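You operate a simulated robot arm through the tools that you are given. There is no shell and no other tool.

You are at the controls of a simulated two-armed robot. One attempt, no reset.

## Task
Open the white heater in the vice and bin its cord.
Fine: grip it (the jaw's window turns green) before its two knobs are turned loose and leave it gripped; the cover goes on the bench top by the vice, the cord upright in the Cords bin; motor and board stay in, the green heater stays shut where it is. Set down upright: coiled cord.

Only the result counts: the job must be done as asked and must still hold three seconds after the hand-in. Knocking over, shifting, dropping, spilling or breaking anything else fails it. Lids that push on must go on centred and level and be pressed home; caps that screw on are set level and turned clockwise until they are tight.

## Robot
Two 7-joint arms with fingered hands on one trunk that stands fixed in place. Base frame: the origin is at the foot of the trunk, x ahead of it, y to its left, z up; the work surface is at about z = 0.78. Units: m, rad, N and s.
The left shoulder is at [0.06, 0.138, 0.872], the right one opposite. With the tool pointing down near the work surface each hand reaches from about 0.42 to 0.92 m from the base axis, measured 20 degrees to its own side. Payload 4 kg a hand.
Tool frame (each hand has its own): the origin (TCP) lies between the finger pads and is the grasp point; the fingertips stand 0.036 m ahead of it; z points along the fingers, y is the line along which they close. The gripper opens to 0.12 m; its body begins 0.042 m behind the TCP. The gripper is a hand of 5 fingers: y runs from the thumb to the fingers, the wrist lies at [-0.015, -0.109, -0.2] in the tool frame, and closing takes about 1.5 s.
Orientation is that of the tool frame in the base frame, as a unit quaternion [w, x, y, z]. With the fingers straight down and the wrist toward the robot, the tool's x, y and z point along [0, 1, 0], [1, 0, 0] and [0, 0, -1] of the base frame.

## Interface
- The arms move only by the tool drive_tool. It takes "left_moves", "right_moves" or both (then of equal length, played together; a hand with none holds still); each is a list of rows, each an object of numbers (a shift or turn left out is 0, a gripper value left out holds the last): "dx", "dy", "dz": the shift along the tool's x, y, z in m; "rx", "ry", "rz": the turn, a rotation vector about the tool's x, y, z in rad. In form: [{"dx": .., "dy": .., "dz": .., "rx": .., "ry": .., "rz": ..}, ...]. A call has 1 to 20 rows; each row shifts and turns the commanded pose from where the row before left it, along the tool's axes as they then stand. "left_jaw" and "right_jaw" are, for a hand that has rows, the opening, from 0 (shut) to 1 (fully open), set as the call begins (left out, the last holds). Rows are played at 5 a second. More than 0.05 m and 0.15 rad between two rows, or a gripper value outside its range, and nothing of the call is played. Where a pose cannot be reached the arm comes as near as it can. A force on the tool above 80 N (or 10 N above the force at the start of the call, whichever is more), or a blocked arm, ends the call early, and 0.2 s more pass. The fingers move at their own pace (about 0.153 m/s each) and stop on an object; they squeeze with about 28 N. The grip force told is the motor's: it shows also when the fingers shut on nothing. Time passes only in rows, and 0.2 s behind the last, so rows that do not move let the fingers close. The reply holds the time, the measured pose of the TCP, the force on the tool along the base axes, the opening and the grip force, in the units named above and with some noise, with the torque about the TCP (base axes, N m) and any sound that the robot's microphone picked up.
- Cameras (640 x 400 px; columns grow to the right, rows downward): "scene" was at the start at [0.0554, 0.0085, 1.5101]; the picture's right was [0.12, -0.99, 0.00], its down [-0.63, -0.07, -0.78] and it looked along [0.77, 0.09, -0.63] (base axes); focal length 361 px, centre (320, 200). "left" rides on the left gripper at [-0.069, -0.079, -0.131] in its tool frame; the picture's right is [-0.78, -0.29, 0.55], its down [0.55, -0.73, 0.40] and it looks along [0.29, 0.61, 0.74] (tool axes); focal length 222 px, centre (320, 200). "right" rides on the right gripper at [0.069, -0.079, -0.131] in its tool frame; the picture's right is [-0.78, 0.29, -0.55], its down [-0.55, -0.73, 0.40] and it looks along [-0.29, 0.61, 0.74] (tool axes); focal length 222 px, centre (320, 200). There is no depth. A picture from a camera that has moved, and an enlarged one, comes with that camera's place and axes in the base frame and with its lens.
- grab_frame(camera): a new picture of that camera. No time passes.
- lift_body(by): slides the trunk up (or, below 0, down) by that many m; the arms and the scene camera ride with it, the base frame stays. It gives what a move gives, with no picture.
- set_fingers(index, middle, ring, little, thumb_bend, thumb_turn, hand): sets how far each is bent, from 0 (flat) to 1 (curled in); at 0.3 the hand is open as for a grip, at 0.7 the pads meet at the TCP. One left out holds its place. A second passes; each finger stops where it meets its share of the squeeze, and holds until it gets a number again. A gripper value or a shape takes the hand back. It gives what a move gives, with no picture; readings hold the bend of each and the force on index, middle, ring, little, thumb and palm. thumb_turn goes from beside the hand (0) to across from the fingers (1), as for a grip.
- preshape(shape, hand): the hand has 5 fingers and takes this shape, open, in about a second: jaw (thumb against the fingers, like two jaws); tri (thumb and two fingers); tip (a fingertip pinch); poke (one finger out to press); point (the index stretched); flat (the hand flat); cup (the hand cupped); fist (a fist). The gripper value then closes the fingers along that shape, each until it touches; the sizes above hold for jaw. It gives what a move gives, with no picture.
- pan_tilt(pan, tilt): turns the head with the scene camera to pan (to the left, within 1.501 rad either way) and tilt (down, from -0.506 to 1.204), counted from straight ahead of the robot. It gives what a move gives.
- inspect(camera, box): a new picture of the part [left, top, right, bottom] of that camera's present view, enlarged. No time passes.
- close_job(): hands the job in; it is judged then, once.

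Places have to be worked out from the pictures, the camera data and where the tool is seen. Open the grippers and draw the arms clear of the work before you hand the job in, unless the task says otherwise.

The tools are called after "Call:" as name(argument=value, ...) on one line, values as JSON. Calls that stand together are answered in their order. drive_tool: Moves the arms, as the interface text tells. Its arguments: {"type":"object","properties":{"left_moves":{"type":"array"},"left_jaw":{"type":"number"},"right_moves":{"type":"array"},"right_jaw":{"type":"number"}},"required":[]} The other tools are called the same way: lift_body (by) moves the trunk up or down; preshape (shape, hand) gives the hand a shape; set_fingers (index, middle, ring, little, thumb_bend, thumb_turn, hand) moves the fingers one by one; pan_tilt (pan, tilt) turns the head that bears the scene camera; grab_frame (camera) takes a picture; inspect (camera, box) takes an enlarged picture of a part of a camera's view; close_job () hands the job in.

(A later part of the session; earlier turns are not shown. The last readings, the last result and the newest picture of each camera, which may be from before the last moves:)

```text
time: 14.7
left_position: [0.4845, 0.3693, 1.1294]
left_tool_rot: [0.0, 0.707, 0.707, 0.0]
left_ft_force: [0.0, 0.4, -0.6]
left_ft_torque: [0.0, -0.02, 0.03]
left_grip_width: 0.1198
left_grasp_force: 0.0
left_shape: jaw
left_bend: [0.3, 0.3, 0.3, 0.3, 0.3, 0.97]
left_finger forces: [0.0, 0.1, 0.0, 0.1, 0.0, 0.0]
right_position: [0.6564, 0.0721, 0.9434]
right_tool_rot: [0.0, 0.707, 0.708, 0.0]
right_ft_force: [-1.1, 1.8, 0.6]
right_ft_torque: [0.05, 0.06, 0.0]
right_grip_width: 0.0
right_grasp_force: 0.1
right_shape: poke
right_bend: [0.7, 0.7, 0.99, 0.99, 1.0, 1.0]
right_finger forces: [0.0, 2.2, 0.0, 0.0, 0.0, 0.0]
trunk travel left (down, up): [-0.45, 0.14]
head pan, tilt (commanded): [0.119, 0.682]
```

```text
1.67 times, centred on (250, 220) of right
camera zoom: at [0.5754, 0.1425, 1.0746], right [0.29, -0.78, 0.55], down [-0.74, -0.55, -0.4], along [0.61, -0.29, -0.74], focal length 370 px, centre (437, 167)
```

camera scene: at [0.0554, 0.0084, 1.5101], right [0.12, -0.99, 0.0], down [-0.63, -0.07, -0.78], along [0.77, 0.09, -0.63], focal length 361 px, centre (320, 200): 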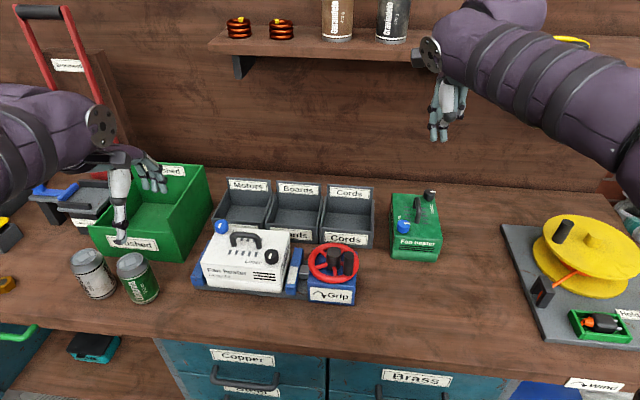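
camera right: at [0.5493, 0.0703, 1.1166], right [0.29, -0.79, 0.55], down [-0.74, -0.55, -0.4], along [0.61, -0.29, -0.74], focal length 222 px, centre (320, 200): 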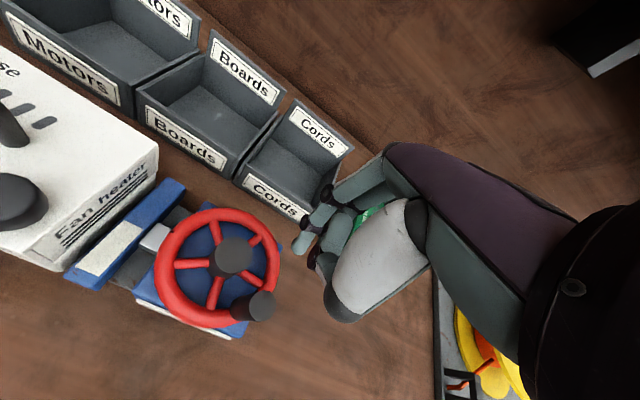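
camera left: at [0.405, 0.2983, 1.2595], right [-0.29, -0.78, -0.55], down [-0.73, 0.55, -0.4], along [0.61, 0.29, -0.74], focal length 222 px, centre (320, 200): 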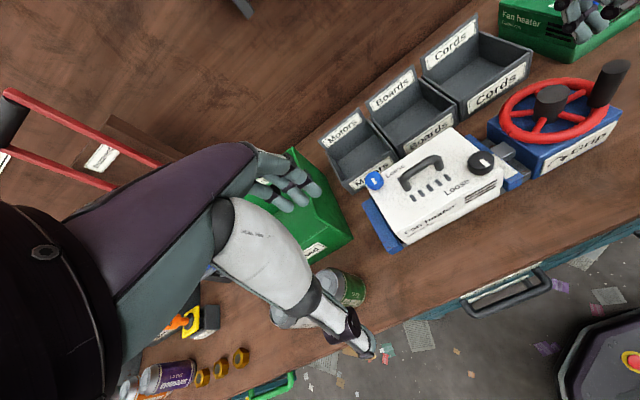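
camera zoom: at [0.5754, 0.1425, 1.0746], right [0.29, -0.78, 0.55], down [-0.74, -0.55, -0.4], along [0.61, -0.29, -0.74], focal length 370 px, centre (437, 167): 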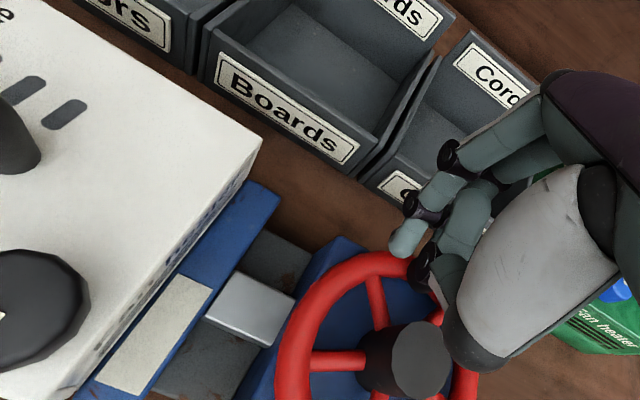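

Low force again and the wheel turns freely under the push; the jaw keeps advancing. I continue along the far-right part of the circle.

Call:
drive_tool(right_moves=[{"dy": 0.0022, "dx": -0.008}, {"dy": 0.0007, "dx": -0.0082}, {"dy": -0.0007, "dx": -0.0082}, {"dy": -0.0022, "dx": -0.008}, {"dy": -0.0035, "dx": -0.0076}, {"dy": -0.0047, "dx": -0.0067}])

Call:
inspect(camera="scene", box=[270, 225, 370, 310])

Call:
inspect(camera="left", box=[480, 20, 640, 200])

Call:
inspect(camera="right", box=[100, 100, 400, 340])

```text
time: 16.1
left_position: [0.4837, 0.3707, 1.1276]
left_tool_rot: [0.0, 0.707, 0.707, 0.0]
left_ft_force: [-0.1, 0.3, -1.4]
left_ft_torque: [-0.02, 0.02, 0.0]
left_grip_width: 0.1195
left_grasp_force: 0.1
left_shape: jaw
left_bend: [0.3, 0.3, 0.3, 0.3, 0.3, 0.97]
left_finger forces: [0.0, 0.0, 0.0, 0.0, 0.1, 0.0]
right_position: [0.6468, 0.0252, 0.945]
right_tool_rot: [-0.001, 0.707, 0.708, 0.002]
right_ft_force: [1.1, 9.5, -0.4]
right_ft_torque: [0.27, -0.07, -0.03]
right_grip_width: 0.0
right_grasp_force: 0.1
right_shape: poke
right_bend: [0.7, 0.7, 0.99, 0.99, 1.0, 1.0]
right_finger forces: [0.0, 8.8, 0.0, 0.0, 0.0, 0.0]
trunk travel left (down, up): [-0.45, 0.14]
head pan, tilt (commanded): [0.119, 0.682]
```

```text
4.71 times, centred on (320, 268) of scene
camera zoom: at [0.0556, 0.0097, 1.5101], right [0.12, -0.99, 0.0], down [-0.63, -0.08, -0.78], along [0.77, 0.09, -0.63], focal length 1699 px, centre (320, -118)
```

zoom: 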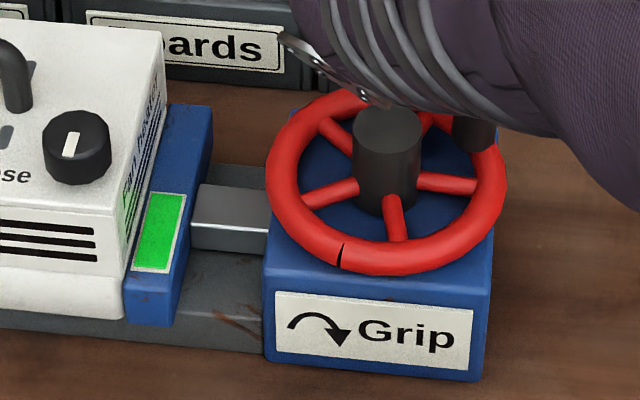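

```text
2.22 times, centred on (560, 110) of left
camera zoom: at [0.4051, 0.2997, 1.2591], right [-0.29, -0.79, -0.55], down [-0.74, 0.55, -0.4], along [0.61, 0.29, -0.74], focal length 494 px, centre (-213, 400)
```

zoom: 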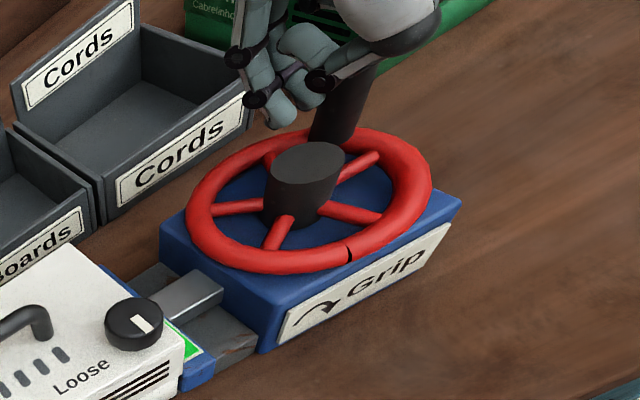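

```text
1.67 times, centred on (250, 220) of right
camera zoom: at [0.5671, 0.096, 1.0754], right [0.29, -0.78, 0.55], down [-0.73, -0.55, -0.4], along [0.61, -0.28, -0.74], focal length 370 px, centre (437, 167)
```

zoom: 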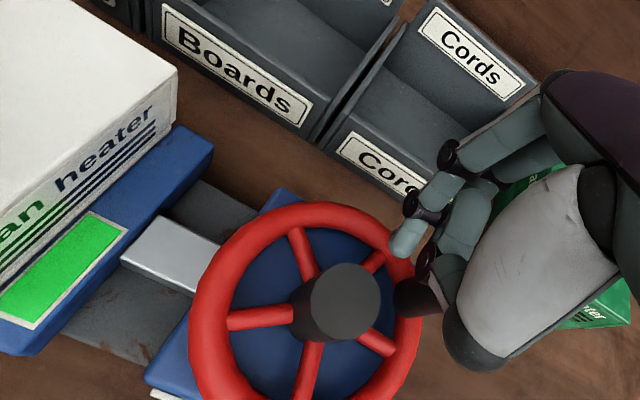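

The window is green: the heater is gripped. I back the finger off the handle, rise and draw the right arm aside, then check that it stays green.

Call:
drive_tool(right_moves=[{"dx": 0.01, "dy": 0.002}, {"dz": -0.045}, {"dz": -0.045}, {"dz": -0.045, "dx": -0.015}, {"dx": -0.048, "dz": -0.01}, {"dx": -0.048, "dz": -0.01}, {"dx": -0.048, "dz": -0.01}, {}])

Call:
inspect(camera="scene", box=[180, 190, 380, 315])

Call:
inspect(camera="left", box=[340, 60, 640, 260])

```text
time: 17.9
left_position: [0.4848, 0.3703, 1.1281]
left_tool_rot: [0.0, 0.707, 0.707, 0.0]
left_ft_force: [0.0, -0.4, -0.2]
left_ft_torque: [-0.02, 0.01, 0.0]
left_grip_width: 0.1199
left_grasp_force: 0.0
left_shape: jaw
left_bend: [0.3, 0.3, 0.3, 0.3, 0.3, 0.97]
left_finger forces: [0.1, 0.1, 0.0, 0.0, 0.1, 0.1]
right_position: [0.6511, -0.1253, 1.1088]
right_tool_rot: [-0.001, 0.707, 0.707, 0.0]
right_ft_force: [0.9, -0.2, 0.1]
right_ft_torque: [0.03, 0.01, -0.02]
right_grip_width: 0.0
right_grasp_force: 0.1
right_shape: poke
right_bend: [0.7, 0.7, 0.99, 0.99, 1.0, 1.0]
right_finger forces: [0.1, 0.1, 0.0, 0.0, 0.1, 0.0]
trunk travel left (down, up): [-0.45, 0.14]
head pan, tilt (commanded): [0.119, 0.682]
```

```text
3.20 times, centred on (280, 252) of scene
camera zoom: at [0.0555, 0.009, 1.5101], right [0.12, -0.99, 0.0], down [-0.63, -0.07, -0.78], along [0.77, 0.09, -0.63], focal length 1155 px, centre (448, 32)
```

zoom: 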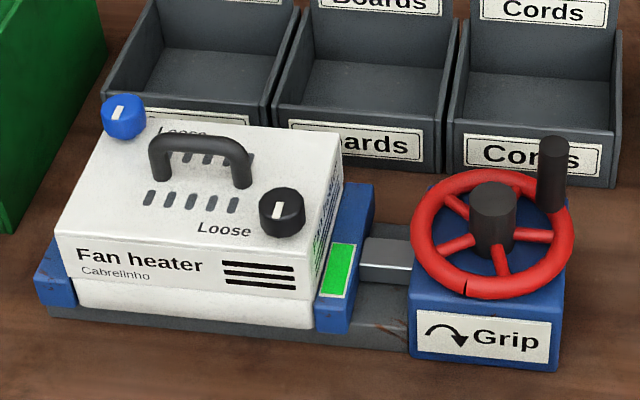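

```text
2.00 times, centred on (490, 160) of left
camera zoom: at [0.4051, 0.2991, 1.2593], right [-0.29, -0.79, -0.55], down [-0.74, 0.55, -0.4], along [0.61, 0.29, -0.74], focal length 444 px, centre (-20, 280)
```

zoom: 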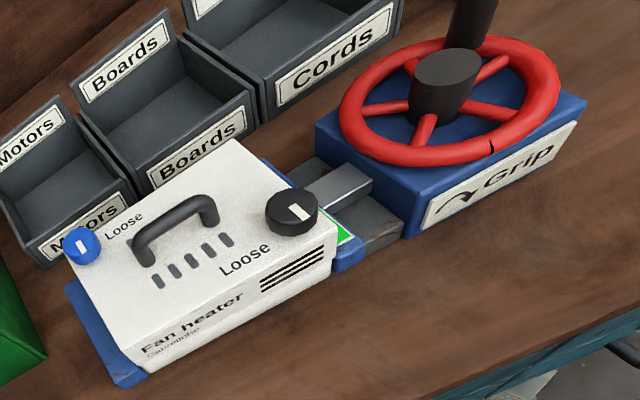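

Still green with the hand gone. Next the knobs: black top near [0.576, 0.185, 0.921], blue near [0.655, 0.325, 0.921], heater top about 0.90, handle top about 0.943. I try the fingertip-pinch shape on the left hand and look at it.

Call:
preshape(shape="tip", hand="left")

Call:
grab_frame(camera="left")

Call:
inspect(camera="scene", box=[60, 120, 240, 260])

Call:
inspect(camera="left", box=[200, 120, 420, 370])

```text
time: 18.8
left_position: [0.4849, 0.3689, 1.129]
left_tool_rot: [0.001, 0.707, 0.707, 0.0]
left_ft_force: [0.1, 0.5, -0.4]
left_ft_torque: [0.02, 0.03, 0.01]
left_grip_width: 0.1195
left_grasp_force: 0.0
left_shape: tip
left_bend: [0.31, 0.98, 0.99, 0.99, 0.3, 0.97]
left_finger forces: [0.0, 0.0, 0.1, 0.1, 0.0, 0.0]
right_position: [0.6497, -0.1256, 1.1089]
right_tool_rot: [0.0, 0.707, 0.707, 0.0]
right_ft_force: [-0.6, -0.3, 1.1]
right_ft_torque: [-0.02, -0.01, -0.02]
right_grip_width: 0.0
right_grasp_force: 0.0
right_shape: poke
right_bend: [0.7, 0.7, 0.99, 0.99, 1.0, 1.0]
right_finger forces: [0.0, 0.0, 0.0, 0.0, 0.0, 0.0]
trunk travel left (down, up): [-0.45, 0.14]
head pan, tilt (commanded): [0.119, 0.682]
```

```text
taken
camera left: at [0.405, 0.2985, 1.2595], right [-0.29, -0.78, -0.55], down [-0.73, 0.55, -0.4], along [0.61, 0.29, -0.74], focal length 222 px, centre (320, 200)
```

left: 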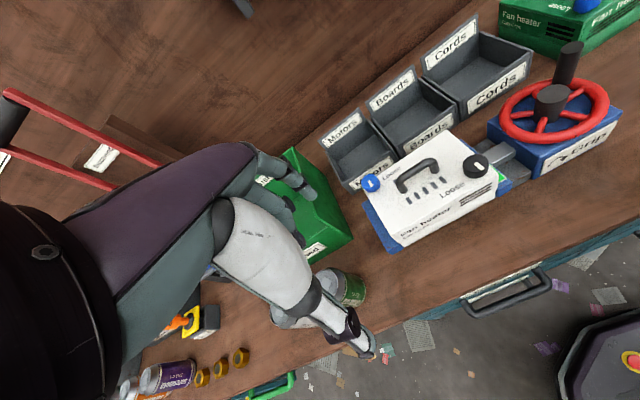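

```text
2.86 times, centred on (150, 190) of scene
camera zoom: at [0.0554, 0.0084, 1.5101], right [0.12, -0.99, 0.0], down [-0.63, -0.07, -0.78], along [0.77, 0.09, -0.63], focal length 1032 px, centre (806, 229)
```

zoom: 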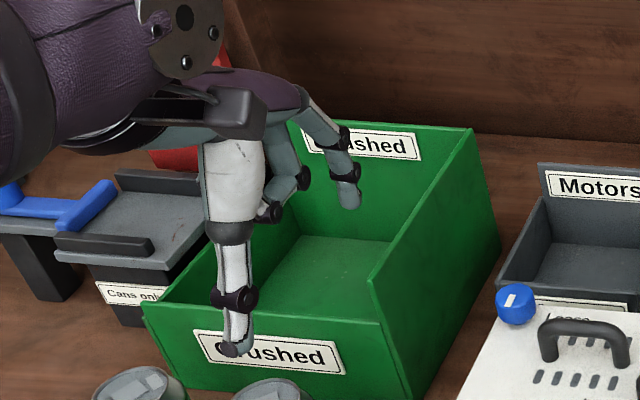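

```text
1.60 times, centred on (310, 245) of left
camera zoom: at [0.405, 0.2985, 1.2595], right [-0.29, -0.78, -0.55], down [-0.73, 0.55, -0.4], along [0.61, 0.29, -0.74], focal length 355 px, centre (336, 128)
```

zoom: 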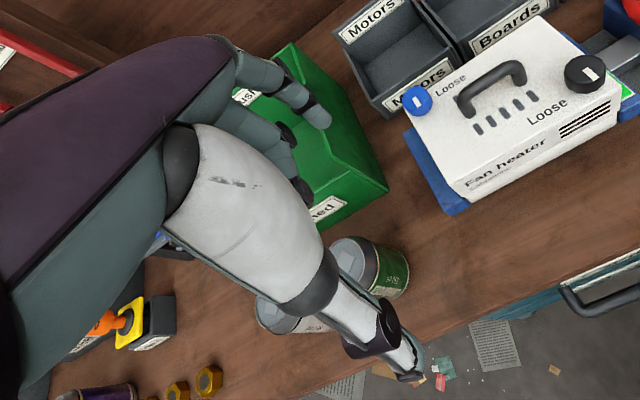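

The pinch point lies about 6.5 mm to the index side of the TCP, and the curled fingers lie on the far side from it. The heater handle is on the left of the black knob, so the right hand suits that knob better (curled fingers stay clear to the right). I shape the right hand and move the left aside.

Call:
preshape(shape="tip", hand="right")

Call:
drive_tool(left_moves=[{"dx": 0.03, "dz": -0.02}, {"dx": 0.03, "dz": -0.02}, {"dx": 0.02}, {}, {}, {}, {}, {}], right_moves=[{"dx": 0.04, "dy": -0.01}, {"dx": 0.04, "dy": -0.01}, {"dx": 0.04, "dy": -0.01}, {"dx": 0.04, "dy": -0.01}, {"dx": 0.04, "dy": -0.01}, {"dx": 0.04, "dy": -0.01}, {"dx": 0.04, "dy": -0.008}, {"dx": 0.0241, "dy": -0.006, "dz": 0.02}], right_jaw=0.5)

Call:
grab_frame(camera="right")

Call:
inspect(camera="scene", box=[180, 160, 380, 300])

Call:
grab_frame(camera="left")

```text
time: 19.7
left_position: [0.4847, 0.3688, 1.1285]
left_tool_rot: [0.0, 0.707, 0.708, 0.0]
left_ft_force: [-0.5, 0.0, 0.2]
left_ft_torque: [0.01, 0.02, 0.0]
left_grip_width: 0.1196
left_grasp_force: 0.0
left_shape: tip
left_bend: [0.31, 0.98, 0.99, 0.99, 0.3, 0.97]
left_finger forces: [0.0, 0.0, 0.1, 0.0, 0.2, 0.0]
right_position: [0.6507, -0.1263, 1.109]
right_tool_rot: [0.0, 0.707, 0.708, 0.001]
right_ft_force: [0.2, 0.3, 0.5]
right_ft_torque: [0.0, 0.0, 0.03]
right_grip_width: 0.12
right_grasp_force: 0.1
right_shape: tip
right_bend: [0.31, 0.98, 0.99, 0.99, 0.3, 0.97]
right_finger forces: [0.0, 0.0, 0.0, 0.0, 0.0, 0.1]
trunk travel left (down, up): [-0.45, 0.14]
head pan, tilt (commanded): [0.119, 0.682]
```

```text
time: 21.5
left_position: [0.483, 0.4467, 1.1692]
left_tool_rot: [0.001, 0.708, 0.706, 0.0]
left_ft_force: [-0.2, 0.3, -0.7]
left_ft_torque: [0.01, 0.02, -0.01]
left_grip_width: 0.1199
left_grasp_force: 0.1
left_shape: tip
left_bend: [0.31, 0.98, 0.99, 0.99, 0.3, 0.97]
left_finger forces: [0.0, 0.1, 0.1, 0.0, 0.1, 0.1]
right_position: [0.5755, 0.1805, 1.0903]
right_tool_rot: [0.0, 0.707, 0.707, 0.001]
right_ft_force: [-0.6, -1.1, 0.3]
right_ft_torque: [0.01, -0.01, -0.03]
right_grip_width: 0.0606
right_grasp_force: 0.0
right_shape: tip
right_bend: [0.43, 0.98, 0.99, 0.99, 0.56, 1.0]
right_finger forces: [0.1, 0.0, 0.1, 0.0, 0.0, 0.1]
trunk travel left (down, up): [-0.45, 0.14]
head pan, tilt (commanded): [0.119, 0.682]
```

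```text
taken
camera right: at [0.496, 0.2506, 1.2208], right [0.29, -0.79, 0.55], down [-0.74, -0.55, -0.4], along [0.61, -0.29, -0.74], focal length 222 px, centre (320, 200)
```

right: 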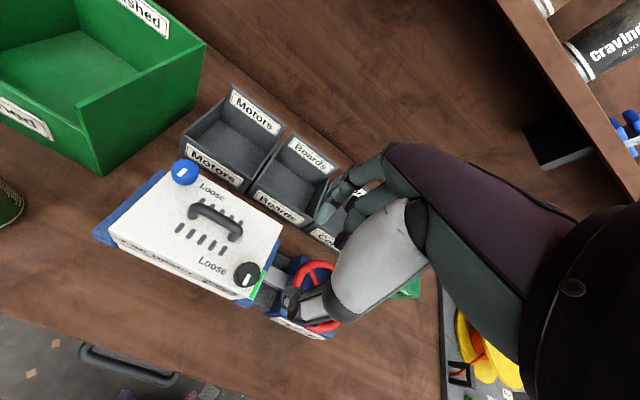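

```text
2.86 times, centred on (280, 230) of scene
camera zoom: at [0.0555, 0.0089, 1.5102], right [0.12, -0.99, 0.0], down [-0.63, -0.07, -0.78], along [0.77, 0.09, -0.63], focal length 1032 px, centre (434, 114)
```

zoom: 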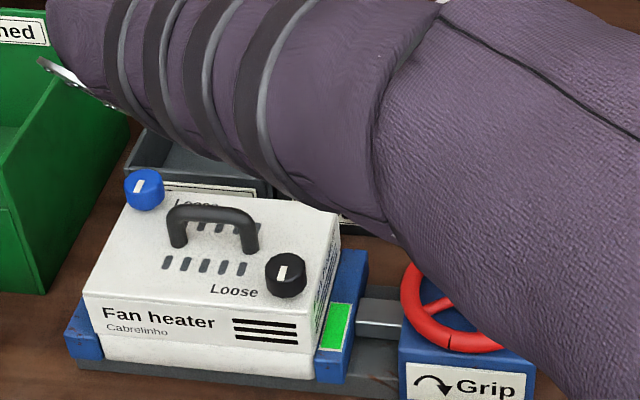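

```text
taken
camera left: at [0.4038, 0.3774, 1.301], right [-0.29, -0.79, -0.55], down [-0.73, 0.55, -0.4], along [0.61, 0.29, -0.74], focal length 222 px, centre (320, 200)
```

left: 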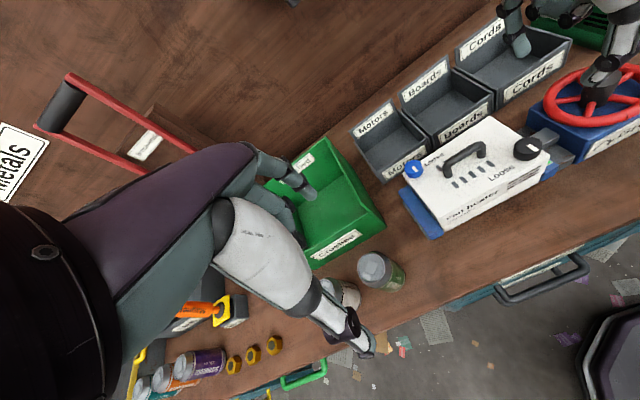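

The black knob lies below the right hand at about [0.576, 0.185]. I descend part way and look from all three cameras before closing on it.

Call:
drive_tool(right_moves=[{"dz": 0.04}, {"dz": 0.04}, {"dz": 0.035}, {}])

Call:
inspect(camera="right", box=[140, 140, 440, 360])

Call:
inspect(camera="left", box=[400, 20, 640, 240])

Call:
inspect(camera="scene", box=[180, 160, 380, 300])

```text
time: 22.5
left_position: [0.4838, 0.4477, 1.1699]
left_tool_rot: [0.001, 0.707, 0.707, 0.0]
left_ft_force: [0.2, 0.2, 1.2]
left_ft_torque: [0.0, 0.01, 0.01]
left_grip_width: 0.1197
left_grasp_force: 0.0
left_shape: tip
left_bend: [0.31, 0.98, 0.99, 0.99, 0.3, 0.97]
left_finger forces: [0.1, 0.0, 0.0, 0.1, 0.1, 0.1]
right_position: [0.5751, 0.1805, 0.9712]
right_tool_rot: [0.001, 0.707, 0.707, 0.0]
right_ft_force: [1.4, 0.3, 0.0]
right_ft_torque: [-0.03, -0.01, 0.01]
right_grip_width: 0.0604
right_grasp_force: 0.1
right_shape: tip
right_bend: [0.43, 0.98, 0.99, 0.99, 0.56, 1.0]
right_finger forces: [0.0, 0.1, 0.1, 0.1, 0.0, 0.0]
trunk travel left (down, up): [-0.45, 0.14]
head pan, tilt (commanded): [0.119, 0.682]
```

```text
1.82 times, centred on (290, 250) of right
camera zoom: at [0.4956, 0.2511, 1.1032], right [0.29, -0.79, 0.55], down [-0.74, -0.55, -0.4], along [0.61, -0.29, -0.74], focal length 404 px, centre (374, 109)
```

zoom: 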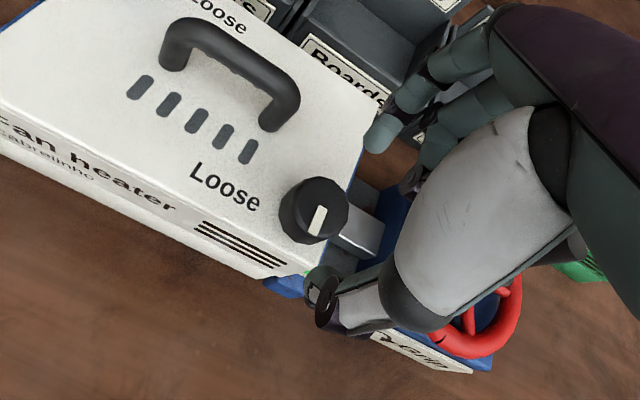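

```text
1.82 times, centred on (520, 130) of left
camera zoom: at [0.4037, 0.377, 1.3011], right [-0.29, -0.78, -0.55], down [-0.73, 0.55, -0.4], along [0.61, 0.29, -0.74], focal length 404 px, centre (-44, 327)
```

zoom: 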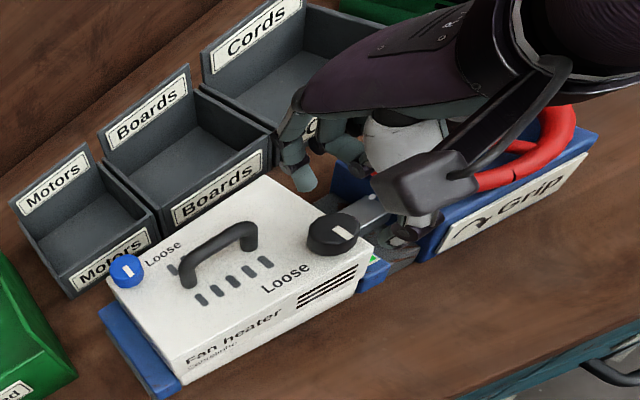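

```text
2.86 times, centred on (280, 230) of scene
camera zoom: at [0.0554, 0.0084, 1.5102], right [0.12, -0.99, 0.0], down [-0.63, -0.07, -0.78], along [0.77, 0.09, -0.63], focal length 1032 px, centre (434, 114)
```

zoom: 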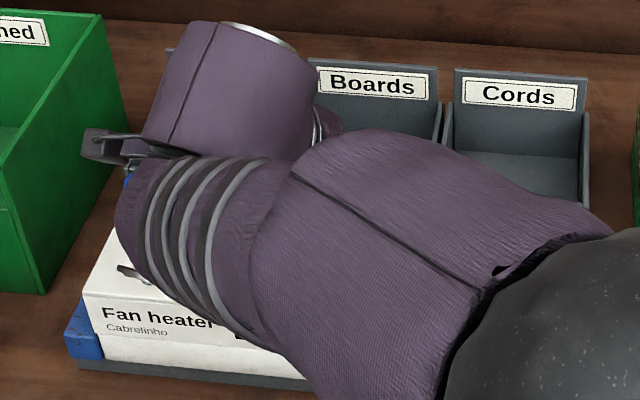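

From both hand cameras the knob is at [0.575, 0.187], with the index tip at [0.613, 0.180] and the thumb tip at [0.535, 0.181], so the pinch plane is at the TCP. I shift 6.5 mm left, lower to about 0.941, and close.

Call:
drive_tool(right_moves=[{"dx": 0.0065, "dz": 0.01}, {"dz": 0.0205}, {}])

Call:
inspect(camera="right", box=[140, 140, 440, 360])

Call:
inspect(camera="left", box=[460, 20, 640, 200])

```text
time: 23.3
left_position: [0.483, 0.4486, 1.17]
left_tool_rot: [0.001, 0.707, 0.707, -0.001]
left_ft_force: [-0.9, 0.3, -0.1]
left_ft_torque: [-0.01, -0.01, 0.0]
left_grip_width: 0.1197
left_grasp_force: 0.1
left_shape: tip
left_bend: [0.31, 0.98, 0.99, 0.99, 0.3, 0.97]
left_finger forces: [0.0, 0.0, 0.0, 0.0, 0.0, 0.1]
right_position: [0.5745, 0.1861, 0.9409]
right_tool_rot: [0.0, 0.707, 0.707, 0.0]
right_ft_force: [-0.8, -0.2, -0.4]
right_ft_torque: [-0.02, 0.02, -0.01]
right_grip_width: 0.0605
right_grasp_force: 0.0
right_shape: tip
right_bend: [0.43, 0.98, 0.99, 0.99, 0.56, 1.0]
right_finger forces: [0.1, 0.0, 0.1, 0.0, 0.0, 0.0]
trunk travel left (down, up): [-0.45, 0.14]
head pan, tilt (commanded): [0.119, 0.682]
```

```text
1.82 times, centred on (290, 250) of right
camera zoom: at [0.4952, 0.2566, 1.0725], right [0.29, -0.78, 0.55], down [-0.73, -0.55, -0.4], along [0.61, -0.29, -0.74], focal length 404 px, centre (374, 109)
```

zoom: 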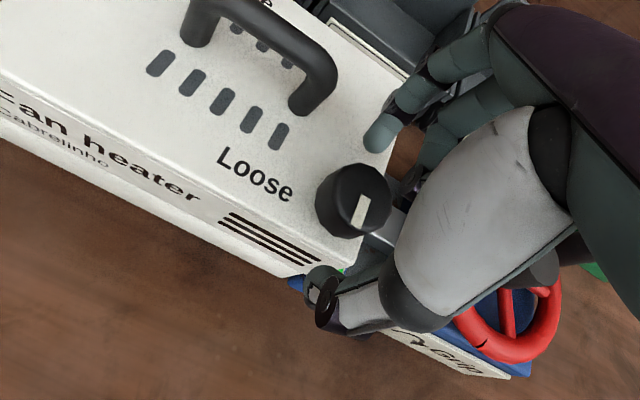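

```text
2.22 times, centred on (550, 110) of left
camera zoom: at [0.4037, 0.3771, 1.3011], right [-0.29, -0.78, -0.55], down [-0.73, 0.55, -0.4], along [0.61, 0.29, -0.74], focal length 494 px, centre (-191, 400)
```

zoom: 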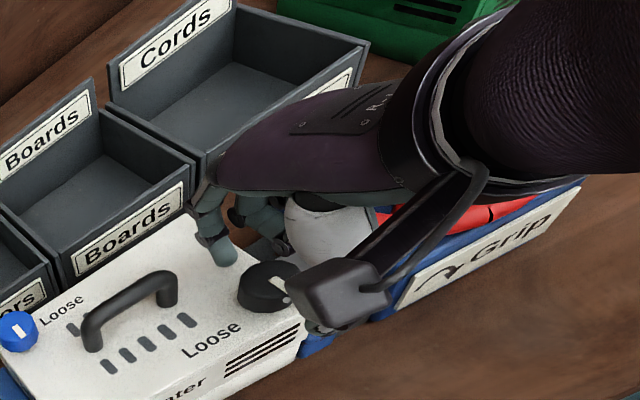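

Fingers straddle the knob without contact. I close the pinch.

Call:
drive_tool(right_moves=[{"dx": 0.001}, {}, {}, {}, {}, {}], right_jaw=0.0)

Call:
inspect(camera="right", box=[200, 160, 400, 310])

Call:
inspect(camera="left", box=[500, 60, 620, 190])

```text
time: 24.7
left_position: [0.4838, 0.4467, 1.1694]
left_tool_rot: [0.0, 0.707, 0.707, 0.001]
left_ft_force: [-0.7, 0.8, 0.6]
left_ft_torque: [-0.03, 0.01, -0.03]
left_grip_width: 0.1199
left_grasp_force: 0.1
left_shape: tip
left_bend: [0.31, 0.98, 0.99, 0.99, 0.3, 0.97]
left_finger forces: [0.0, 0.0, 0.0, 0.0, 0.0, 0.0]
right_position: [0.5751, 0.1867, 0.9411]
right_tool_rot: [0.0, 0.707, 0.707, 0.0]
right_ft_force: [-1.7, -2.7, -3.3]
right_ft_torque: [-0.1, 0.02, -0.03]
right_grip_width: 0.0254
right_grasp_force: 28.7
right_shape: tip
right_bend: [0.57, 1.0, 1.0, 1.0, 0.69, 1.0]
right_finger forces: [24.6, 0.0, 0.1, 0.1, 25.2, 0.0]
trunk travel left (down, up): [-0.45, 0.14]
head pan, tilt (commanded): [0.119, 0.682]
```

```text
2.67 times, centred on (300, 235) of right
camera zoom: at [0.4957, 0.2574, 1.0733], right [0.29, -0.78, 0.55], down [-0.74, -0.55, -0.4], along [0.61, -0.29, -0.74], focal length 592 px, centre (373, 107)
```

zoom: 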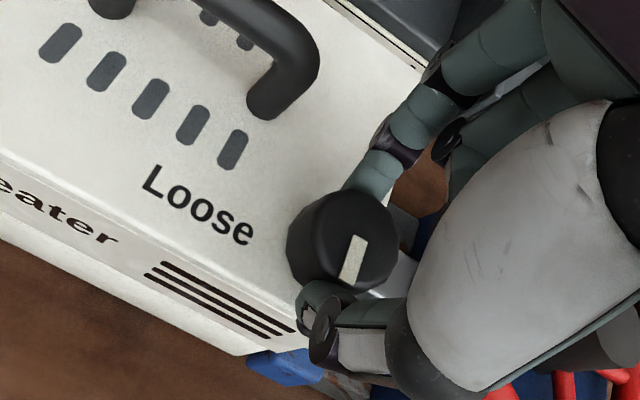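

```text
3.08 times, centred on (560, 125) of left
camera zoom: at [0.4039, 0.377, 1.301], right [-0.29, -0.78, -0.55], down [-0.73, 0.55, -0.4], along [0.61, 0.29, -0.74], focal length 684 px, centre (-418, 431)
```

zoom: 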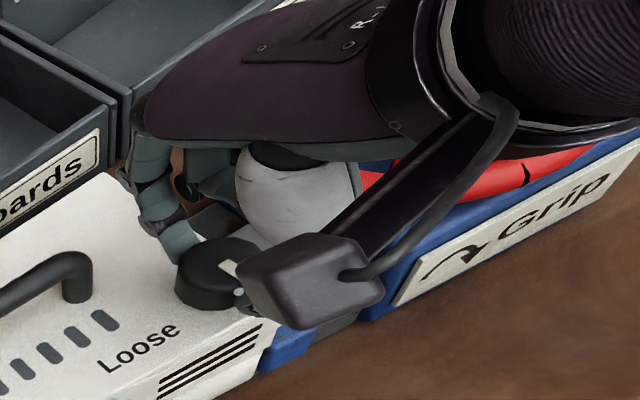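

Both pads hold the knob at about 25 N. I turn it counter-clockwise (seen from above) by about 40° and watch the torque.

Call:
drive_tool(right_moves=[{"rz": -0.12}, {"rz": -0.12}, {"rz": -0.12}, {"rz": -0.12}, {"rz": -0.12}, {"rz": -0.12}])

Call:
inspect(camera="right", box=[200, 160, 400, 310])

Call:
inspect(camera="left", box=[460, 40, 640, 200])

```text
time: 26.1
left_position: [0.4849, 0.4488, 1.1708]
left_tool_rot: [0.0, 0.707, 0.707, 0.0]
left_ft_force: [-0.3, -0.1, -0.5]
left_ft_torque: [-0.02, 0.01, -0.01]
left_grip_width: 0.1198
left_grasp_force: 0.1
left_shape: tip
left_bend: [0.31, 0.98, 0.99, 0.99, 0.3, 0.97]
left_finger forces: [0.0, 0.0, 0.0, 0.0, 0.1, 0.0]
right_position: [0.576, 0.187, 0.9436]
right_tool_rot: [0.0, 0.412, 0.911, -0.001]
right_ft_force: [3.0, -3.2, -7.8]
right_ft_torque: [-0.08, -0.09, -0.05]
right_grip_width: 0.0251
right_grasp_force: 27.9
right_shape: tip
right_bend: [0.57, 1.0, 1.0, 1.0, 0.69, 1.0]
right_finger forces: [25.1, 0.0, 0.1, 0.0, 24.4, 0.0]
trunk travel left (down, up): [-0.45, 0.14]
head pan, tilt (commanded): [0.119, 0.682]
```

```text
2.67 times, centred on (300, 235) of right
camera zoom: at [0.4699, 0.187, 1.074], right [0.74, -0.4, 0.55], down [-0.19, -0.9, -0.4], along [0.65, 0.19, -0.74], focal length 592 px, centre (373, 107)
```

zoom: 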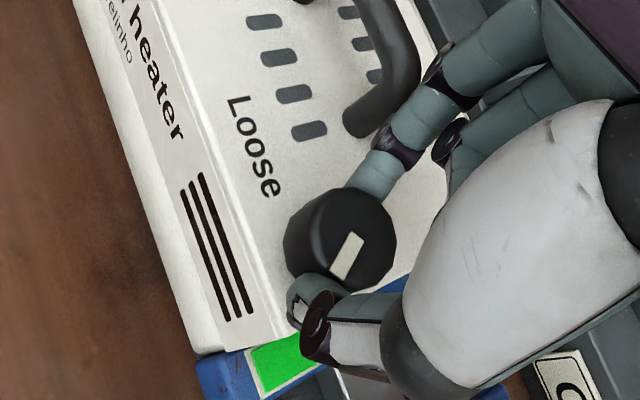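

```text
2.50 times, centred on (550, 120) of left
camera zoom: at [0.4048, 0.3769, 1.3007], right [-0.29, -0.78, -0.55], down [-0.74, 0.55, -0.4], along [0.61, 0.29, -0.74], focal length 555 px, centre (-255, 400)
```

zoom: 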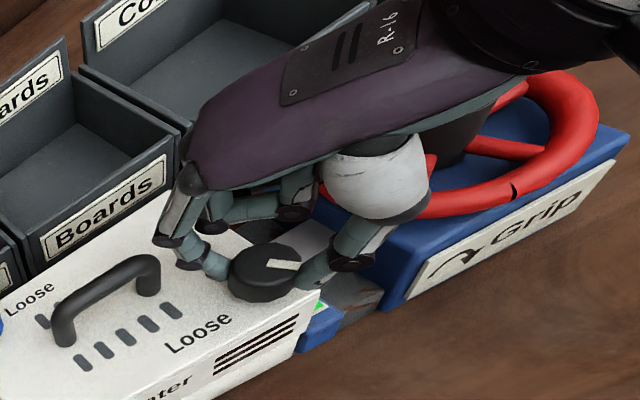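

The knob turns with very little torque. The index finger is getting near the heater's handle, so I check the clearance before going on.

Call:
inspect(camera="left", box=[480, 90, 600, 190])

Call:
inspect(camera="right", box=[280, 130, 400, 260])

Call:
inspect(camera="scene", box=[200, 180, 360, 300])

```text
4.00 times, centred on (540, 140) of left
camera zoom: at [0.4048, 0.3769, 1.3007], right [-0.29, -0.78, -0.55], down [-0.74, 0.55, -0.4], along [0.61, 0.29, -0.74], focal length 888 px, centre (-560, 440)
```

zoom: 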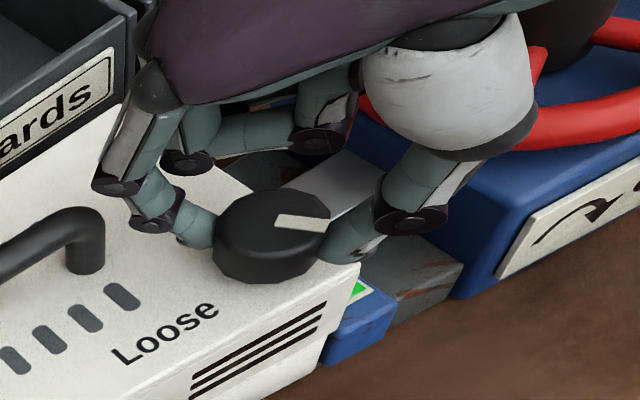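

```text
3.08 times, centred on (340, 195) of right
camera zoom: at [0.4699, 0.187, 1.074], right [0.74, -0.4, 0.55], down [-0.19, -0.9, -0.4], along [0.65, 0.19, -0.74], focal length 684 px, centre (258, 215)
```

zoom: 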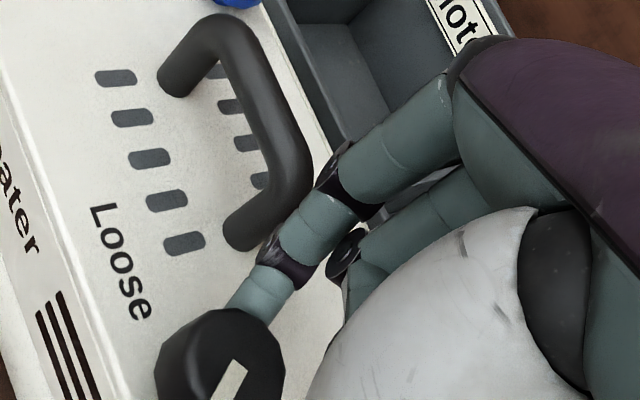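

```text
3.33 times, centred on (280, 240) of scene
camera zoom: at [0.0567, 0.0083, 1.51], right [0.12, -0.99, 0.0], down [-0.63, -0.07, -0.78], along [0.77, 0.09, -0.63], focal length 1204 px, centre (453, 67)
```

zoom: 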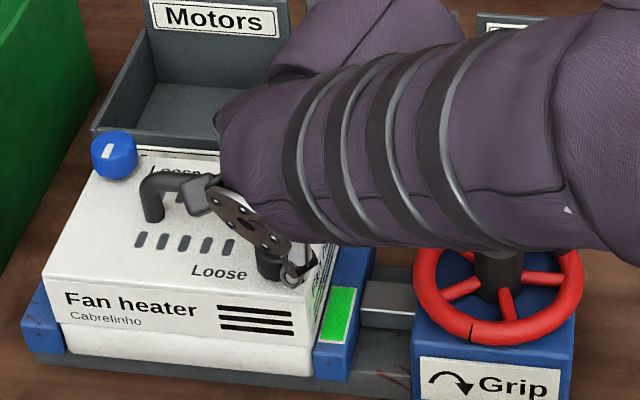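

The index middle joint is close to the heater's handle, so I won't turn further in this grip. I open only the thumb, lift straight up, and turn the hand back for a second bite.

Call:
set_fingers(hand="right", thumb_bend=0.5)

Call:
drive_tool(right_moves=[{"dz": -0.02}, {"dz": -0.025}])

Call:
inspect(camera="left", box=[460, 40, 640, 200])

```text
time: 27.1
left_position: [0.484, 0.4488, 1.1699]
left_tool_rot: [-0.001, 0.707, 0.707, -0.001]
left_ft_force: [0.2, 1.3, 1.0]
left_ft_torque: [0.0, -0.01, 0.0]
left_grip_width: 0.1196
left_grasp_force: 0.0
left_shape: tip
left_bend: [0.31, 0.98, 0.99, 0.99, 0.3, 0.97]
left_finger forces: [0.1, 0.0, 0.0, 0.0, 0.0, 0.1]
right_position: [0.5764, 0.1885, 0.9443]
right_tool_rot: [0.001, 0.412, 0.911, 0.001]
right_ft_force: [14.5, 11.2, 5.3]
right_ft_torque: [0.29, -0.39, -0.1]
right_grip_width: 0.0256
right_grasp_force: 8.6
right_shape: fingers
right_bend: [0.74, 1.0, 1.0, 1.0, 0.5, 1.0]
right_finger forces: [17.0, 0.0, 0.0, 0.1, 0.1, 0.1]
trunk travel left (down, up): [-0.45, 0.14]
head pan, tilt (commanded): [0.119, 0.682]
```

```text
time: 27.7
left_position: [0.4832, 0.4477, 1.1709]
left_tool_rot: [0.0, 0.707, 0.707, 0.001]
left_ft_force: [1.1, -0.5, -0.6]
left_ft_torque: [0.02, -0.02, -0.02]
left_grip_width: 0.1198
left_grasp_force: 0.1
left_shape: tip
left_bend: [0.31, 0.98, 0.99, 0.99, 0.3, 0.97]
left_finger forces: [0.0, 0.0, 0.0, 0.0, 0.0, 0.0]
right_position: [0.5742, 0.1867, 0.9871]
right_tool_rot: [-0.001, 0.412, 0.911, -0.001]
right_ft_force: [0.0, 0.0, 0.2]
right_ft_torque: [0.0, 0.02, 0.0]
right_grip_width: 0.0161
right_grasp_force: 0.3
right_shape: fingers
right_bend: [0.76, 1.0, 1.0, 1.0, 0.5, 1.0]
right_finger forces: [0.0, 0.1, 0.0, 0.0, 0.0, 0.1]
trunk travel left (down, up): [-0.45, 0.14]
head pan, tilt (commanded): [0.119, 0.682]
```

```text
2.50 times, centred on (550, 120) of left
camera zoom: at [0.4038, 0.3769, 1.3009], right [-0.29, -0.78, -0.55], down [-0.73, 0.55, -0.4], along [0.61, 0.29, -0.74], focal length 555 px, centre (-255, 400)
```

zoom: 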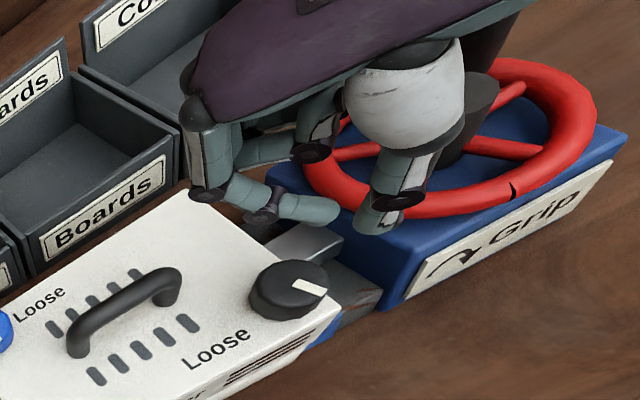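

The heater looks shifted in this view compared with before; I take wider views to see what happened.

Call:
grab_frame(camera="left")

Call:
inspect(camera="left", box=[380, 80, 640, 260])

Call:
inspect(camera="scene", box=[180, 190, 380, 315])

Call:
grab_frame(camera="right")

```text
taken
camera left: at [0.4038, 0.3769, 1.3009], right [-0.29, -0.78, -0.55], down [-0.73, 0.55, -0.4], along [0.61, 0.29, -0.74], focal length 222 px, centre (320, 200)
```

left: 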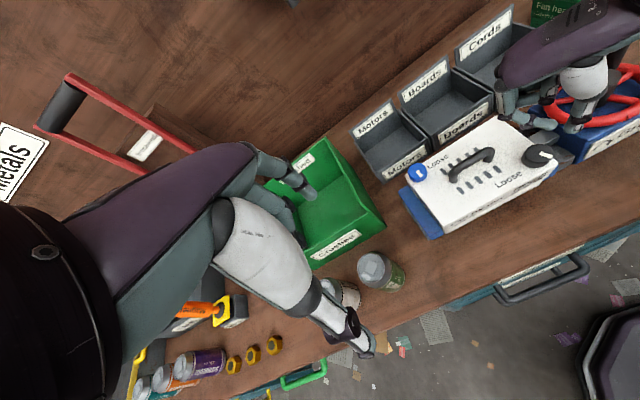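

```text
2.22 times, centred on (510, 170) of left
camera zoom: at [0.4038, 0.3769, 1.3009], right [-0.29, -0.78, -0.55], down [-0.73, 0.55, -0.4], along [0.61, 0.29, -0.74], focal length 494 px, centre (-102, 267)
```

zoom: 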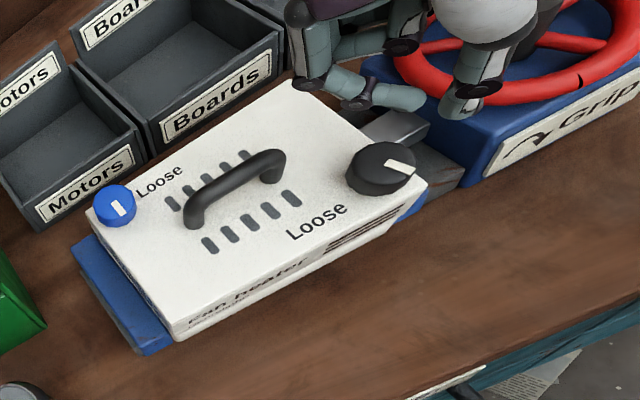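

```text
3.20 times, centred on (280, 252) of scene
camera zoom: at [0.0555, 0.0083, 1.5101], right [0.12, -0.99, 0.0], down [-0.63, -0.07, -0.78], along [0.77, 0.09, -0.63], focal length 1155 px, centre (448, 32)
```

zoom: 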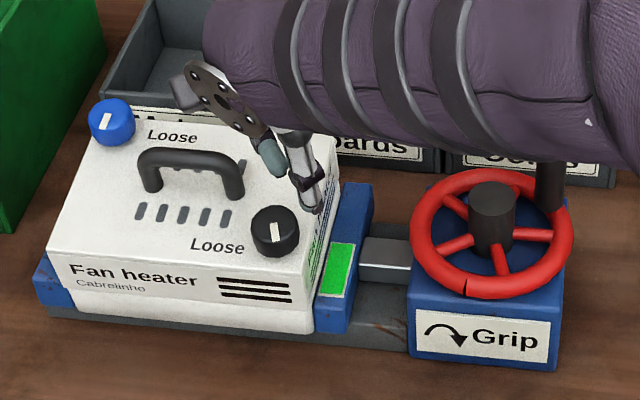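

```text
taken
camera right: at [0.4689, 0.1878, 1.1189], right [0.74, -0.4, 0.55], down [-0.19, -0.9, -0.39], along [0.65, 0.19, -0.74], focal length 222 px, centre (320, 200)
```

right: 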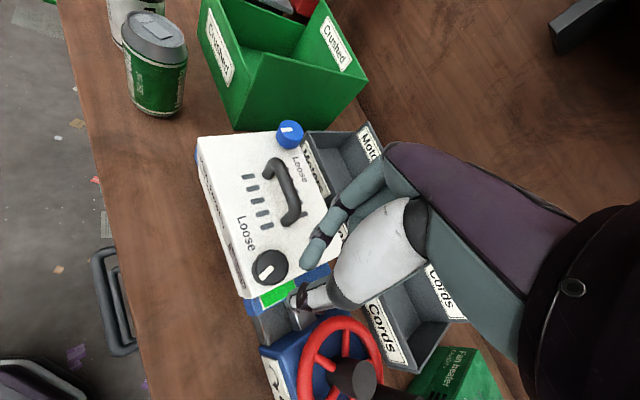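

Call:
inspect(camera="scene", box=[185, 210, 305, 300])

Call:
inspect(camera="right", box=[180, 100, 360, 330])

Call:
inspect(camera="left", box=[390, 100, 570, 240])

```text
4.44 times, centred on (245, 255) of scene
camera zoom: at [0.0555, 0.0083, 1.5101], right [0.12, -0.99, 0.0], down [-0.63, -0.07, -0.78], along [0.77, 0.09, -0.63], focal length 1605 px, centre (653, -44)
```

zoom: 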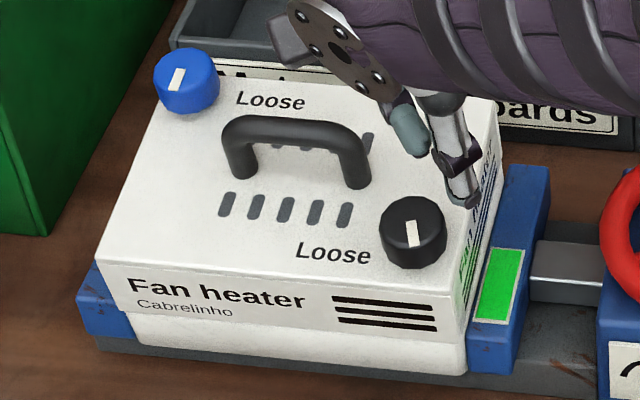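

```text
1.74 times, centred on (270, 215) of right
camera zoom: at [0.4689, 0.1878, 1.1189], right [0.74, -0.4, 0.55], down [-0.19, -0.9, -0.39], along [0.65, 0.19, -0.74], focal length 386 px, centre (407, 174)
```

zoom: 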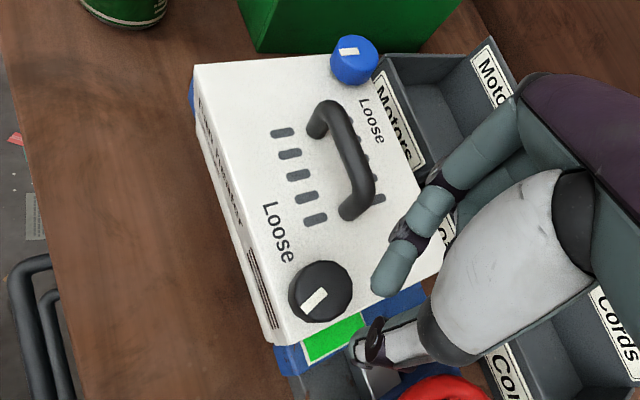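

```text
2.86 times, centred on (480, 170) of left
camera zoom: at [0.4038, 0.3769, 1.3009], right [-0.29, -0.78, -0.55], down [-0.73, 0.55, -0.4], along [0.61, 0.29, -0.74], focal length 635 px, centre (-137, 286)
```

zoom: 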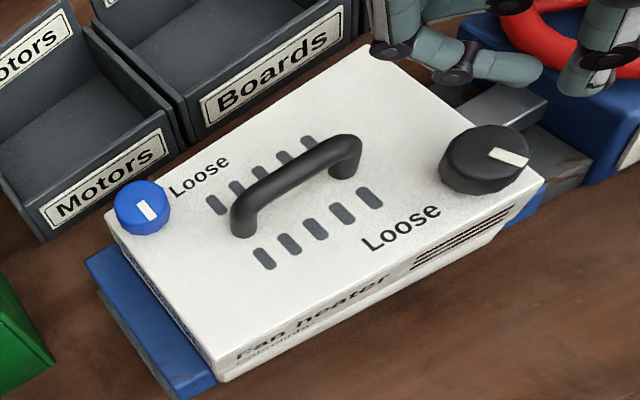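

The index, pressing alone, dragged the knob back and tipped the heater forward by roughly 0.1 rad in the jaws (window still green). I'll level it again by pressing down on the rear of its top: first lift, turn the hand back and shape it to poke.

Call:
drive_tool(right_moves=[{"dz": -0.01, "rz": 0.12}, {"dz": -0.01, "rz": 0.12}, {"dz": -0.01, "rz": 0.12}, {"dz": -0.01, "rz": 0.12}, {"dz": -0.01, "rz": 0.12}, {"dz": -0.01, "rz": 0.12}])

Call:
preshape(shape="poke", hand="right")

Call:
drive_tool(right_moves=[{"dy": 0.04}, {"dy": 0.04, "dx": 0.004}, {}])

Call:
inspect(camera="left", box=[390, 80, 600, 240])

Call:
inspect(camera="right", box=[140, 140, 440, 360])

```text
time: 29.1
left_position: [0.484, 0.4474, 1.1712]
left_tool_rot: [0.0, 0.707, 0.708, -0.001]
left_ft_force: [-0.3, 0.1, -1.0]
left_ft_torque: [-0.02, 0.04, 0.01]
left_grip_width: 0.1198
left_grasp_force: 0.2
left_shape: tip
left_bend: [0.31, 0.98, 0.99, 0.99, 0.3, 0.97]
left_finger forces: [0.0, 0.1, 0.0, 0.0, 0.0, 0.0]
right_position: [0.5741, 0.1863, 1.0487]
right_tool_rot: [0.0, 0.708, 0.706, 0.0]
right_ft_force: [-0.1, 0.1, 0.2]
right_ft_torque: [-0.02, 0.01, -0.02]
right_grip_width: 0.0162
right_grasp_force: 0.0
right_shape: fingers
right_bend: [0.76, 1.0, 1.0, 1.0, 0.5, 1.0]
right_finger forces: [0.0, 0.0, 0.0, 0.1, 0.1, 0.1]
trunk travel left (down, up): [-0.45, 0.14]
head pan, tilt (commanded): [0.119, 0.682]
```

```text
time: 30.0
left_position: [0.4839, 0.4474, 1.1696]
left_tool_rot: [0.0, 0.707, 0.707, 0.001]
left_ft_force: [0.4, 0.0, -0.5]
left_ft_torque: [0.0, -0.03, -0.02]
left_grip_width: 0.1201
left_grasp_force: 0.0
left_shape: tip
left_bend: [0.31, 0.98, 0.99, 0.99, 0.3, 0.97]
left_finger forces: [0.0, 0.1, 0.0, 0.1, 0.0, 0.0]
right_position: [0.575, 0.1862, 1.0478]
right_tool_rot: [0.0, 0.707, 0.707, 0.0]
right_ft_force: [-0.1, 0.0, -0.4]
right_ft_torque: [-0.02, -0.01, 0.01]
right_grip_width: 0.0003
right_grasp_force: 0.1
right_shape: poke
right_bend: [0.7, 0.7, 0.99, 0.99, 1.0, 1.0]
right_finger forces: [0.0, 0.0, 0.1, 0.0, 0.0, 0.0]
trunk travel left (down, up): [-0.45, 0.14]
head pan, tilt (commanded): [0.119, 0.682]
```

```text
time: 30.8
left_position: [0.4821, 0.4471, 1.1699]
left_tool_rot: [0.0, 0.707, 0.707, 0.0]
left_ft_force: [0.7, -0.3, 1.0]
left_ft_torque: [-0.02, 0.01, 0.02]
left_grip_width: 0.1201
left_grasp_force: 0.1
left_shape: tip
left_bend: [0.31, 0.98, 0.99, 0.99, 0.3, 0.97]
left_finger forces: [0.0, 0.0, 0.0, 0.0, 0.0, 0.1]
right_position: [0.6539, 0.1931, 1.048]
right_tool_rot: [0.0, 0.708, 0.706, 0.001]
right_ft_force: [-0.3, -0.6, 0.2]
right_ft_torque: [-0.01, 0.02, 0.0]
right_grip_width: 0.0
right_grasp_force: 0.1
right_shape: poke
right_bend: [0.7, 0.7, 0.99, 0.99, 1.0, 1.0]
right_finger forces: [0.0, 0.0, 0.0, 0.0, 0.0, 0.0]
trunk travel left (down, up): [-0.45, 0.14]
head pan, tilt (commanded): [0.119, 0.682]
```

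```text
2.50 times, centred on (495, 160) of left
camera zoom: at [0.4034, 0.3771, 1.3012], right [-0.29, -0.78, -0.55], down [-0.73, 0.55, -0.4], along [0.61, 0.29, -0.74], focal length 555 px, centre (-118, 300)
```

zoom: 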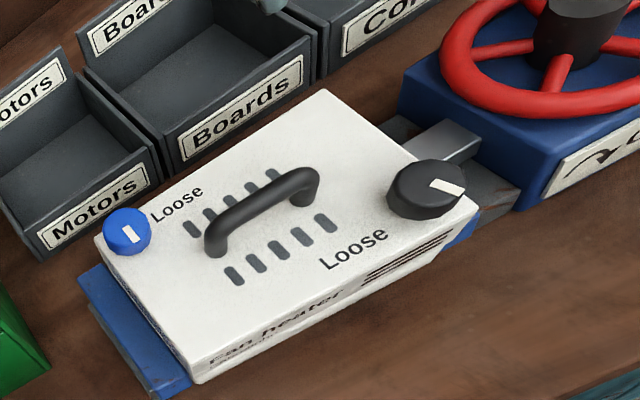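

```text
1.82 times, centred on (290, 250) of right
camera zoom: at [0.5746, 0.2645, 1.1797], right [0.29, -0.78, 0.55], down [-0.73, -0.55, -0.4], along [0.61, -0.29, -0.74], focal length 404 px, centre (374, 109)
```

zoom: 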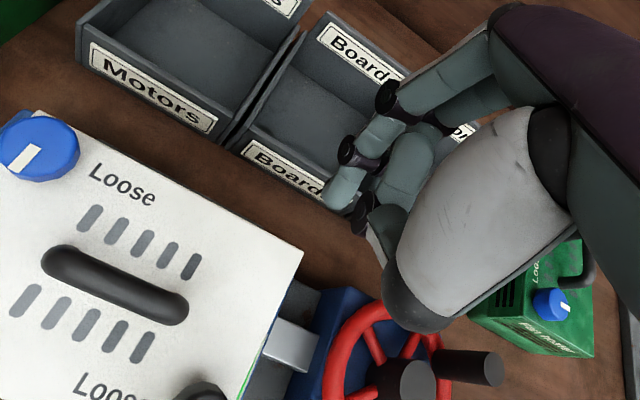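

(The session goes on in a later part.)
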